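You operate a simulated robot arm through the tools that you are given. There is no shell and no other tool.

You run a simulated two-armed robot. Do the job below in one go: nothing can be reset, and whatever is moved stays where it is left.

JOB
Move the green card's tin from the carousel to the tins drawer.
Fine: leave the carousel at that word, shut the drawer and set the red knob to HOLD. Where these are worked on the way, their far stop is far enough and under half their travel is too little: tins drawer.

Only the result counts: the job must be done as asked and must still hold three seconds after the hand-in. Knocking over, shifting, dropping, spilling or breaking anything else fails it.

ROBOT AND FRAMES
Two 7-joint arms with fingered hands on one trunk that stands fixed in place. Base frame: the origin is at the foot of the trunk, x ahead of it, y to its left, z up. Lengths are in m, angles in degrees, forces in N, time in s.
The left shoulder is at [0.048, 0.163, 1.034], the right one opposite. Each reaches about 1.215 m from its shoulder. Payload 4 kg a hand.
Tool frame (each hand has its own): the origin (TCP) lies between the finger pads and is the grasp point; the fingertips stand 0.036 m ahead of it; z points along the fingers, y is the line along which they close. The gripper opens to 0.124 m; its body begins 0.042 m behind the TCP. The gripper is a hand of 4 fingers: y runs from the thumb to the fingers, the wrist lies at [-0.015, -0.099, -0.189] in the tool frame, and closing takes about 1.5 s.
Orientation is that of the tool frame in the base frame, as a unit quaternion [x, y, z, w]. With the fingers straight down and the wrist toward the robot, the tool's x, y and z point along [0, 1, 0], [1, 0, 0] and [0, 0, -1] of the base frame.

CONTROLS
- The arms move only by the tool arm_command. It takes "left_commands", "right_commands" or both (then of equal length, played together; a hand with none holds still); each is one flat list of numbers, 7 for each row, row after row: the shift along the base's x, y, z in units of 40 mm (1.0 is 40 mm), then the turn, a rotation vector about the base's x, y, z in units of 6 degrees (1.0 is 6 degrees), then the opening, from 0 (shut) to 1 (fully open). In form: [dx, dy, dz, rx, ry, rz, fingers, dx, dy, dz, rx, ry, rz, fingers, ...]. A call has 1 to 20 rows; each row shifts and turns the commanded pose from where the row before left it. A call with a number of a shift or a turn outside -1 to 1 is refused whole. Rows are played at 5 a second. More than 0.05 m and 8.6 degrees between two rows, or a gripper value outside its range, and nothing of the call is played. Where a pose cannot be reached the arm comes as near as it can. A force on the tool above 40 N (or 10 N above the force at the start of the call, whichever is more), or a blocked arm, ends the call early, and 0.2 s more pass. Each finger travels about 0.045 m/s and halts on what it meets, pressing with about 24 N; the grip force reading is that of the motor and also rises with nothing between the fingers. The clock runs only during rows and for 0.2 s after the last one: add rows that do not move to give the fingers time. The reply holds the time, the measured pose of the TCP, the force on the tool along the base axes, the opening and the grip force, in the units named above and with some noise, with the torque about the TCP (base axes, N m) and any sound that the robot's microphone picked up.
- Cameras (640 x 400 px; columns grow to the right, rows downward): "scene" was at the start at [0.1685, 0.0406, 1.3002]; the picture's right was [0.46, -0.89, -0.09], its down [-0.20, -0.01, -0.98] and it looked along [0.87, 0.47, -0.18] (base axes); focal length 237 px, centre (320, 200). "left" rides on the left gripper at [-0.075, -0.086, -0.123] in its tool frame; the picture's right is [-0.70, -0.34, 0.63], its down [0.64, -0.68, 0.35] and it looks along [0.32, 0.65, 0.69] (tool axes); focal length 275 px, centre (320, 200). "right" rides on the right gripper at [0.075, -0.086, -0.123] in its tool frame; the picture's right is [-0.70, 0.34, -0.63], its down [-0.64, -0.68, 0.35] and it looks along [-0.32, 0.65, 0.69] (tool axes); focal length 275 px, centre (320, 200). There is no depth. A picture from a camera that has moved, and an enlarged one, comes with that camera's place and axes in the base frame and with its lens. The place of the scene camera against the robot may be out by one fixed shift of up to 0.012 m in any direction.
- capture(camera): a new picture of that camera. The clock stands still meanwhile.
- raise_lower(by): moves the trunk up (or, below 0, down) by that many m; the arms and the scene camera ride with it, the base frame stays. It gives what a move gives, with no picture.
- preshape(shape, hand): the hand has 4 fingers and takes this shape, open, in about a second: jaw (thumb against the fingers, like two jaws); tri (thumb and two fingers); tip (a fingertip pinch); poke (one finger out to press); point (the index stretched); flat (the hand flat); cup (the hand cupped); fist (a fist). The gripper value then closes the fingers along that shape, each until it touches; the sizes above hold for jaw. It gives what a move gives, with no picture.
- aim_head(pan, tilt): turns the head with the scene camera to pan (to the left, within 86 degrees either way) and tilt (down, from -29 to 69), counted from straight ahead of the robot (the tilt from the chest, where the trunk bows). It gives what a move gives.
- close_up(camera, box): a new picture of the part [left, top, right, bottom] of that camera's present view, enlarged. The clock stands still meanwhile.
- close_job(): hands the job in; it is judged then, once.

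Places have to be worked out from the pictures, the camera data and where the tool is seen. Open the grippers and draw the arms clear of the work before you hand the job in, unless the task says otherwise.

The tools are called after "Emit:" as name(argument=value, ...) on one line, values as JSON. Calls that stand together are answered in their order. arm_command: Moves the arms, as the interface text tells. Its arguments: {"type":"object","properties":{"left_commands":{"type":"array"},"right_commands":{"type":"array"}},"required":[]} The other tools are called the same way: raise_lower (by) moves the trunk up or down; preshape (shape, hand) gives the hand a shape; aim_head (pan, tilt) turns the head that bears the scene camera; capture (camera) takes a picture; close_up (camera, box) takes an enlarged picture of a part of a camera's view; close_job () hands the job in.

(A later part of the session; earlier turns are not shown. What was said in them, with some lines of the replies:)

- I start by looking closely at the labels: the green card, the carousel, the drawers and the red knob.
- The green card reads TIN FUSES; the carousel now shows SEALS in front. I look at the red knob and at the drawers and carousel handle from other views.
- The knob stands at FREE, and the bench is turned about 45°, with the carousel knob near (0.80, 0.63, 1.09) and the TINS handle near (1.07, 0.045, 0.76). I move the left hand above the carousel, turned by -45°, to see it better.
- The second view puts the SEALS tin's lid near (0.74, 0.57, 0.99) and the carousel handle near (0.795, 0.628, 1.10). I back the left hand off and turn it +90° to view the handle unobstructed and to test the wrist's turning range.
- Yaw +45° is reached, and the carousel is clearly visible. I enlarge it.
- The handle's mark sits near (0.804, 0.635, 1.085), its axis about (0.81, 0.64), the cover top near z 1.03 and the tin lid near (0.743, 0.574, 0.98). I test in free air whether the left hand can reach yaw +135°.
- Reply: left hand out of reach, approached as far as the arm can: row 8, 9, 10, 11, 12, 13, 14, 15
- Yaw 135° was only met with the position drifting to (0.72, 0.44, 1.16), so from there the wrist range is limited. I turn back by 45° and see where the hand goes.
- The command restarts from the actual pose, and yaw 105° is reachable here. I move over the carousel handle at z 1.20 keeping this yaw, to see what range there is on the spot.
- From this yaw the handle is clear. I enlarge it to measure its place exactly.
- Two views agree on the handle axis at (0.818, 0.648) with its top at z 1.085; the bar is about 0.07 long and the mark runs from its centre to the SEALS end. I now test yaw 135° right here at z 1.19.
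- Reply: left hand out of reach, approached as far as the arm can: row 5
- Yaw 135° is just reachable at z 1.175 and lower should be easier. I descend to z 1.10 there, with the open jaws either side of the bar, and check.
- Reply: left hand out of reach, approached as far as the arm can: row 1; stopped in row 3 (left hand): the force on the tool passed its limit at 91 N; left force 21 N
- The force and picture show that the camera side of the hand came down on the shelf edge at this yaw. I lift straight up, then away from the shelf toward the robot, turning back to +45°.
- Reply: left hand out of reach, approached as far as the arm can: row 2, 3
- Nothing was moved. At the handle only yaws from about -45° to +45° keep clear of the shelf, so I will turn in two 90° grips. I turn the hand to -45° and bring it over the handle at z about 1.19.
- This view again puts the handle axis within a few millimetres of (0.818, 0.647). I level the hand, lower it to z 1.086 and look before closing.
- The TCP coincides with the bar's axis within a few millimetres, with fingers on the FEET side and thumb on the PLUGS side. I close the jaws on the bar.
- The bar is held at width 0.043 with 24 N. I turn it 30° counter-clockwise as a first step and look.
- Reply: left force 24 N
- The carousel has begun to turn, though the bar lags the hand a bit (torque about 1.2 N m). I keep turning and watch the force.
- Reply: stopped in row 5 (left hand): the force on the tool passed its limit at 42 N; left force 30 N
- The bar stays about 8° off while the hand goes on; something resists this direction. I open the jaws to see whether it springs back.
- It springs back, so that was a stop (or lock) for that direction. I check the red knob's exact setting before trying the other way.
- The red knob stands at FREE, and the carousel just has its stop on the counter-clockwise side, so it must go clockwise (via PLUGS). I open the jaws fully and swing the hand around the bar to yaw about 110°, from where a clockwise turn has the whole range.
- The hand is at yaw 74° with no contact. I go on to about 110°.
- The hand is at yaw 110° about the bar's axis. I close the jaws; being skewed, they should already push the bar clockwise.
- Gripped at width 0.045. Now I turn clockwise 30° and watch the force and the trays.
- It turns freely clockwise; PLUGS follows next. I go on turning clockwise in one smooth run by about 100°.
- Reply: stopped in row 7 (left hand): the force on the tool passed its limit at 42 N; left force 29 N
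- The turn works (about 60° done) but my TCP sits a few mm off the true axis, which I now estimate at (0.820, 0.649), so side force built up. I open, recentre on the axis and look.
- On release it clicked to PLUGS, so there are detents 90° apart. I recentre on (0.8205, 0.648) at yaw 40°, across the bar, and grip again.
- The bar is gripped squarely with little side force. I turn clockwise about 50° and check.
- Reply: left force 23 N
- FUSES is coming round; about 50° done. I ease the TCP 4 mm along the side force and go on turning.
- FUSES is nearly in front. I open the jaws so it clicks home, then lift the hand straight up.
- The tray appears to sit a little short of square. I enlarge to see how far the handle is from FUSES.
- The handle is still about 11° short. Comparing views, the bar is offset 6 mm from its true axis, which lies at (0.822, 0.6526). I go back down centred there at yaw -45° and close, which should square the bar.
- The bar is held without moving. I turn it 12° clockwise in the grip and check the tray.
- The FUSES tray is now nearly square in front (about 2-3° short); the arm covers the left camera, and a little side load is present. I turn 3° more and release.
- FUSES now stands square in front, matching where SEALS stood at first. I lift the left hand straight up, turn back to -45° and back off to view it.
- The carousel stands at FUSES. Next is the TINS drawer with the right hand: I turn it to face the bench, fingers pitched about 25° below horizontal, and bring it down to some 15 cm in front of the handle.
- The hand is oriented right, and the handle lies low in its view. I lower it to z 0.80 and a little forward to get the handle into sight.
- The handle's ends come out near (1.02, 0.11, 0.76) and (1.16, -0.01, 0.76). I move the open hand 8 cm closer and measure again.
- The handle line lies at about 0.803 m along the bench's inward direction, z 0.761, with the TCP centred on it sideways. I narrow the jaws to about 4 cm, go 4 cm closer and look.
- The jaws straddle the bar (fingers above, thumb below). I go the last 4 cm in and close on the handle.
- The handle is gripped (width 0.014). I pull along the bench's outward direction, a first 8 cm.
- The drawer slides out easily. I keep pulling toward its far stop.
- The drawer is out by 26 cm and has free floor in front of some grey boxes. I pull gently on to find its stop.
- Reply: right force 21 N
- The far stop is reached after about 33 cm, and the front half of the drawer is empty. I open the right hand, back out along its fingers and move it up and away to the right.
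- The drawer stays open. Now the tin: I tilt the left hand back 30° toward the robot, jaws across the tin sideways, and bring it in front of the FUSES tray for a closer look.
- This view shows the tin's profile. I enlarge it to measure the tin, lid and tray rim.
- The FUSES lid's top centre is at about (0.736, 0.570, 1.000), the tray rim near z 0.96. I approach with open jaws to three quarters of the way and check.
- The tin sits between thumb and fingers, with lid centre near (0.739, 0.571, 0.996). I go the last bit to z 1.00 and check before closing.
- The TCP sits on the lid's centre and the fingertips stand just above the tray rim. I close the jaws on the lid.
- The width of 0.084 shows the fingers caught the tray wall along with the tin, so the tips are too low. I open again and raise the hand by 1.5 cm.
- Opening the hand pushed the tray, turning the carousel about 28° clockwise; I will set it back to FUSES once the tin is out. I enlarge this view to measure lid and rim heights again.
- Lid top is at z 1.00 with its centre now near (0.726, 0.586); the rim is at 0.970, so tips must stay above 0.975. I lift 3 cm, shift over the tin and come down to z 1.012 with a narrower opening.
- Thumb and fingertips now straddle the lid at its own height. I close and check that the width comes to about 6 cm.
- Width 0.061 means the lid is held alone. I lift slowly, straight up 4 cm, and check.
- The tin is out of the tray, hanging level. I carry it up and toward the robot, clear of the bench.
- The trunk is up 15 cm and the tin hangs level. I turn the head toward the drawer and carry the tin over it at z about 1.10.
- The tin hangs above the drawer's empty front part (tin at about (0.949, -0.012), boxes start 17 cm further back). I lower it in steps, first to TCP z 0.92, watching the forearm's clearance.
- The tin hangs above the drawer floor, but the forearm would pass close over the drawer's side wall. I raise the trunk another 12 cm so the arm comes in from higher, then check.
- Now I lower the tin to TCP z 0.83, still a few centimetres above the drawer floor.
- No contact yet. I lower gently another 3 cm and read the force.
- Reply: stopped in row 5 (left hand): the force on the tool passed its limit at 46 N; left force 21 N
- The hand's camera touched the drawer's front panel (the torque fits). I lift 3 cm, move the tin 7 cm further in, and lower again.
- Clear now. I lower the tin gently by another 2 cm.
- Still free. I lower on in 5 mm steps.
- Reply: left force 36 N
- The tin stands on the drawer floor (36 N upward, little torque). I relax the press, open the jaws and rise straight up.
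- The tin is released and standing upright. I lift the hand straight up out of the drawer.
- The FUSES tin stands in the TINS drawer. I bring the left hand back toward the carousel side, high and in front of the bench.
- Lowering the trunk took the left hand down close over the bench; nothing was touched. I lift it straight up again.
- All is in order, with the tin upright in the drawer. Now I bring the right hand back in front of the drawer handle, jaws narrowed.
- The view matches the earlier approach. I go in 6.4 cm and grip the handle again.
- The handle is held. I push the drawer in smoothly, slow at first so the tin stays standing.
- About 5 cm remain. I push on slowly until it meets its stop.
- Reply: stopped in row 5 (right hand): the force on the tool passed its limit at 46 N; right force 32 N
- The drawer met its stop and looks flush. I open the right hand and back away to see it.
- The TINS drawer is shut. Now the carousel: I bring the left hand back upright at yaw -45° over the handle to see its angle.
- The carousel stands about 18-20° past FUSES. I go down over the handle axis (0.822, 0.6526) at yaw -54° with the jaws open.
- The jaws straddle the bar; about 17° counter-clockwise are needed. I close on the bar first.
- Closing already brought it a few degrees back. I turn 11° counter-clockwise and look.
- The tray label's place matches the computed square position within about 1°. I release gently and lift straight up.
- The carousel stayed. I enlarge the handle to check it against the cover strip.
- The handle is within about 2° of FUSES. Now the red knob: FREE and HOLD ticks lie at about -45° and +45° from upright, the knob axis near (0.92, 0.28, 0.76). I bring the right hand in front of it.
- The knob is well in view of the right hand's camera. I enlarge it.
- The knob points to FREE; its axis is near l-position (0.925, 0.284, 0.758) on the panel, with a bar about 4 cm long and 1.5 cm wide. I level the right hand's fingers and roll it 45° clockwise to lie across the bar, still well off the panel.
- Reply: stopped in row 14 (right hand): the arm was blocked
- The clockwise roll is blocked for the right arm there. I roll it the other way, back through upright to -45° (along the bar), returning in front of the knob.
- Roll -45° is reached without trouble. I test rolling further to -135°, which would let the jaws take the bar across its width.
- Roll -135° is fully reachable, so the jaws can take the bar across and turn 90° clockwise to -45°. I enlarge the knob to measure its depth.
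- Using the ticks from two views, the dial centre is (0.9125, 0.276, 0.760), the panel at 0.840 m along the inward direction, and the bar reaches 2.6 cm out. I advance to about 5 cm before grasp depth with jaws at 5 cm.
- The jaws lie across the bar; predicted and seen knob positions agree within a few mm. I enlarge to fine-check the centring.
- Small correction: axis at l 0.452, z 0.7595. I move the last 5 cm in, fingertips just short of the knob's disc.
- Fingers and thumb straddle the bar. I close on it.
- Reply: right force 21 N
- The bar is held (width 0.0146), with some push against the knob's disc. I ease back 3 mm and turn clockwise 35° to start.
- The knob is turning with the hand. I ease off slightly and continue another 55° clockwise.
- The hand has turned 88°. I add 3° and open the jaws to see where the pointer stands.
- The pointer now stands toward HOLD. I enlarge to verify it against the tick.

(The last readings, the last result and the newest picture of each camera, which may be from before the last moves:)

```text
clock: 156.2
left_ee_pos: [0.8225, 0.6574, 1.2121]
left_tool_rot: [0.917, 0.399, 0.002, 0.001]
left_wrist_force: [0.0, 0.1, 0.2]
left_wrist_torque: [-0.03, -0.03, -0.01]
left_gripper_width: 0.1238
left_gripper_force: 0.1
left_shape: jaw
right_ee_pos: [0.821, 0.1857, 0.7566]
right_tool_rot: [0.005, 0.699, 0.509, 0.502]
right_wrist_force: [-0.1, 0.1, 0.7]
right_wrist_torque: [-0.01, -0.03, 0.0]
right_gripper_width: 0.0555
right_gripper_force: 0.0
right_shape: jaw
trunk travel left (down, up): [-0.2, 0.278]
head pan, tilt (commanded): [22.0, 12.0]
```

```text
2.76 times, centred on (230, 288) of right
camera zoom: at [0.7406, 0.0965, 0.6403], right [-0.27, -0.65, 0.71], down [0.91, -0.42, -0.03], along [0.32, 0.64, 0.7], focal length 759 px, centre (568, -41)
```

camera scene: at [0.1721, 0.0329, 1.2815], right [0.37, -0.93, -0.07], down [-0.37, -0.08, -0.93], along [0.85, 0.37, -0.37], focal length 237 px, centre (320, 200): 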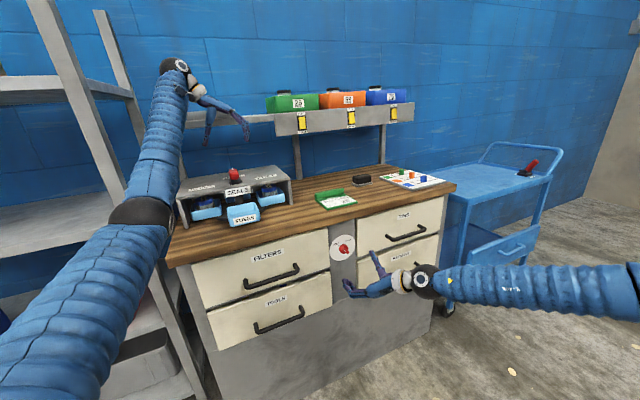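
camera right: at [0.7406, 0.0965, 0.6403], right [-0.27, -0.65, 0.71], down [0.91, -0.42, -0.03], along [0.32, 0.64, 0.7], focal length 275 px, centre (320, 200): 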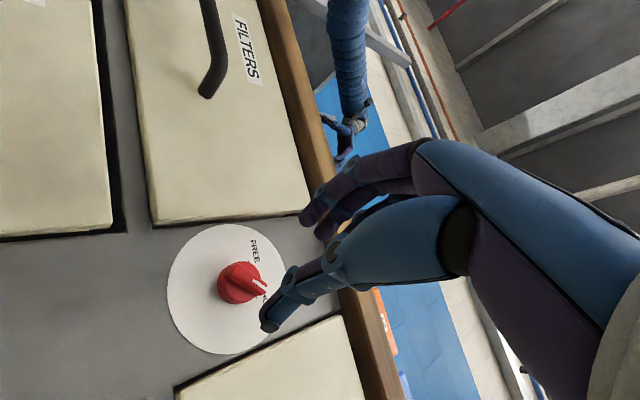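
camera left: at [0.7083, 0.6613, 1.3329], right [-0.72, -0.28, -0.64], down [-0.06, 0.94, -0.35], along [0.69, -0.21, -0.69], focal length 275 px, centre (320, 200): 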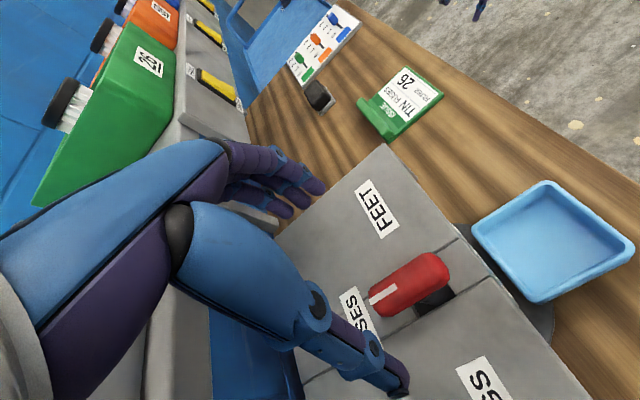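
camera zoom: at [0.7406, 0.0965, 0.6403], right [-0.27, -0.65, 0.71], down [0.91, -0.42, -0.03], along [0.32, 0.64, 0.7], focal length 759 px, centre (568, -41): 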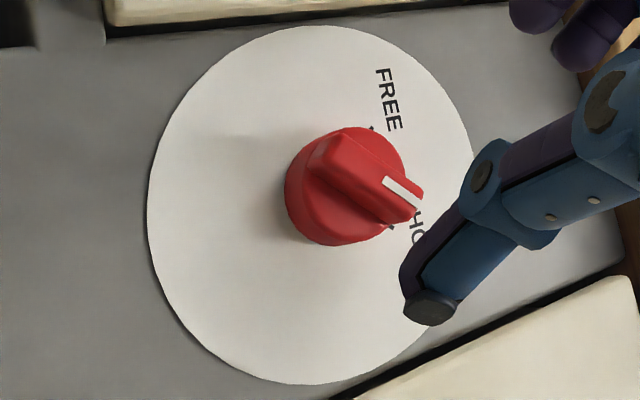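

The pointer is on HOLD within a few degrees. I draw both arms clear, hands open.

Emit:
arm_command(left_commands=[0, 0, 0.5, 0, 0, 0, 1, -0.5, -0.5, 0.4, 0, 0, 0, 1, -0.6, -0.6, 0.2, 0, 0, 0, 1, -0.6, -0.6, 0, 0, 0, 0, 1, -0.6, -0.6, 0, 0, 0, 0, 1, -0.6, -0.6, 0, 0, 0, 0, 1, -0.6, -0.4, 0, 0, 0, 0, 1, -0.6, 0, 0, 0, 0, 0, 1, 0, 0, 0, 0, 0, 0, 1, 0, 0, 0, 0, 0, 0, 1, 0, 0, 0, 0, 0, 0, 1, 0, 0, 0, 0, 0, 0, 1], right_commands=[-0.6, -0.6, 0, 0, 0, 0, 0.5, -0.7, -0.7, 0, 0, 0, 0, 0.7, -0.6, -0.7, 0, 0, 0, 0, 0.9, -0.4, -0.8, 0.2, 0, 0, 0, 1, -0.2, -0.8, 0.4, 0, 0, 0, 1, 0, -0.8, 0.4, 0, 0, 0, 1, 0, -0.8, 0.4, 0, 0, 0, 1, 0, -0.8, 0.4, 0, 0, 0, 1, 0, -0.8, 0.4, 0, 0, 0, 1, 0, -0.8, 0.4, 0, 0, 0, 1, 0, 0, 0, 0, 0, 0, 1, 0, 0, 0, 0, 0, 0, 1])

Emit:
capture(camera="scene")

Emit:
capture(camera="left")

```text
clock: 158.8
left_ee_pos: [0.6574, 0.5262, 1.2562]
left_tool_rot: [0.917, 0.398, 0.002, 0.002]
left_wrist_force: [0.5, -0.4, -0.4]
left_wrist_torque: [0.01, 0.02, -0.02]
left_gripper_width: 0.1238
left_gripper_force: 0.0
left_shape: jaw
right_ee_pos: [0.7216, -0.1207, 0.8614]
right_tool_rot: [0.005, 0.699, 0.509, 0.502]
right_wrist_force: [-0.2, -0.3, -0.1]
right_wrist_torque: [0.05, 0.0, 0.01]
right_gripper_width: 0.1236
right_gripper_force: 0.0
right_shape: jaw
trunk travel left (down, up): [-0.2, 0.278]
head pan, tilt (commanded): [22.0, 12.0]
```

```text
taken
camera scene: at [0.1712, 0.0332, 1.2818], right [0.37, -0.93, -0.07], down [-0.37, -0.08, -0.93], along [0.85, 0.37, -0.37], focal length 237 px, centre (320, 200)
```

scene: 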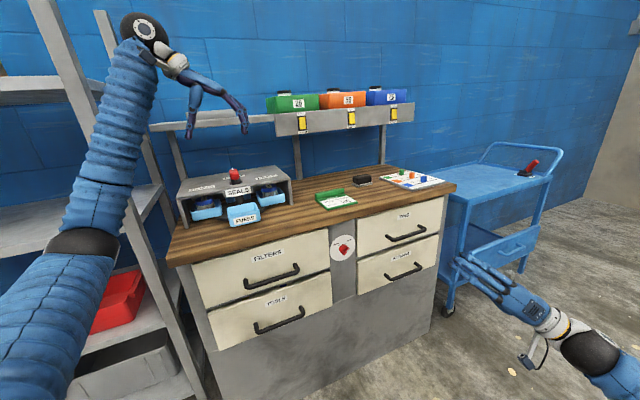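

```text
taken
camera left: at [0.5428, 0.5302, 1.3788], right [-0.72, -0.28, -0.64], down [-0.06, 0.94, -0.35], along [0.69, -0.21, -0.69], focal length 275 px, centre (320, 200)
```

left: 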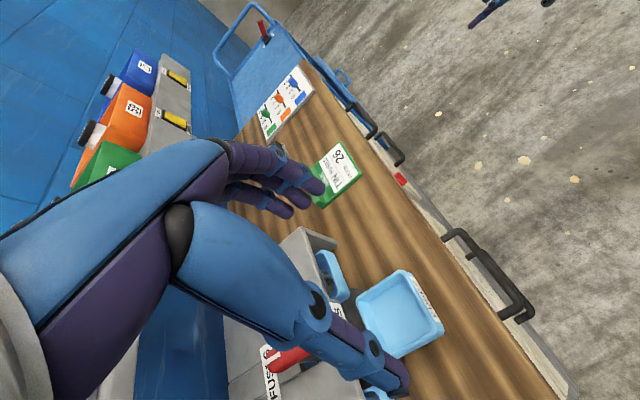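

I check the end state once more: carousel, knob and drawer.

Emit:
close_up(camera="scene", box=[170, 150, 310, 240])

Emit:
close_up(camera="scene", box=[310, 190, 460, 300])

Emit:
close_up(camera="scene", box=[140, 80, 460, 220])

```text
4.44 times, centred on (240, 195) of scene
camera zoom: at [0.1712, 0.0332, 1.2818], right [0.37, -0.93, -0.07], down [-0.37, -0.08, -0.93], along [0.85, 0.37, -0.37], focal length 1052 px, centre (676, 222)
```

zoom: 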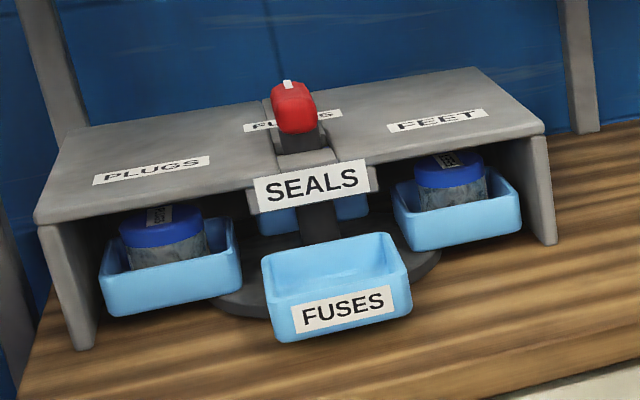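

```text
3.64 times, centred on (385, 245) of scene
camera zoom: at [0.1712, 0.0332, 1.2818], right [0.37, -0.93, -0.07], down [-0.37, -0.08, -0.93], along [0.85, 0.37, -0.37], focal length 861 px, centre (84, 36)
```

zoom: 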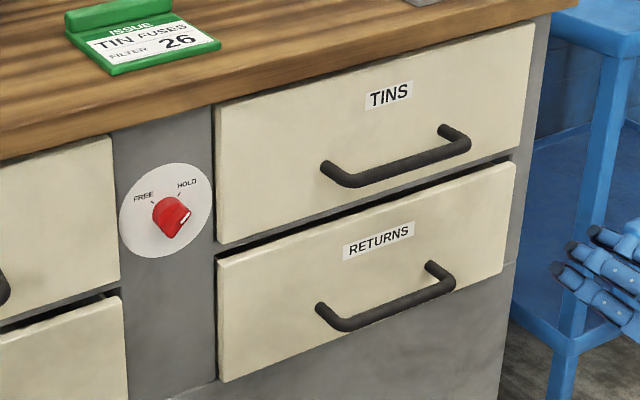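

```text
2.00 times, centred on (300, 150) of scene
camera zoom: at [0.1712, 0.0332, 1.2818], right [0.37, -0.93, -0.07], down [-0.37, -0.08, -0.93], along [0.85, 0.37, -0.37], focal length 474 px, centre (360, 300)
```

zoom: 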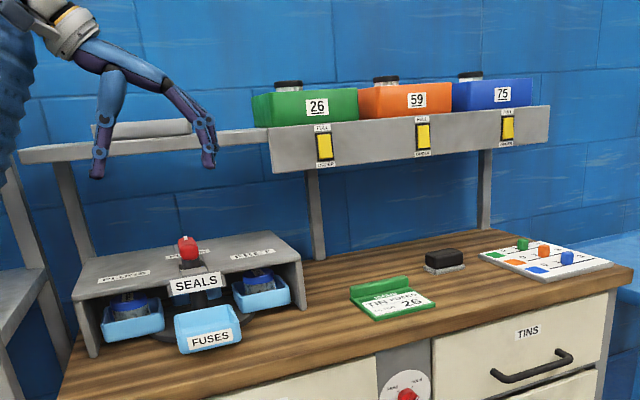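

The FUSES tin is in the closed TINS drawer. The carousel stands at FUSES, the red knob is at HOLD, everything else is in place and both hands are open and clear. I hand the job in.

Emit:
close_job()

```text
The job is handed in.
```

I moved the FUSES tin (the one named on the green card) from the carousel to the TINS drawer. It was standing upright when I last saw it, before shutting the drawer. I handed the job in, and the result hasn't come back.

- **Carousel:** it is at FUSES, within about 2° of square by my reading of the pictures. Opening the hand during the tin grasp had pushed it about 20° past, so I turned it back afterwards.
- **TINS drawer:** I pulled it out to its far stop, about 33 cm, and pushed it back in until it met its stop. It looks flush.
- **Red knob:** the pointer is on HOLD, within about 5° of the tick.
- **Contacts:** the left hand's camera came down hard on the wall shelf edge (91 N) and later touched the drawer's front panel. Nothing looks shifted, dropped or knocked over in the final pictures.

Both hands are open and drawn clear of the bench.
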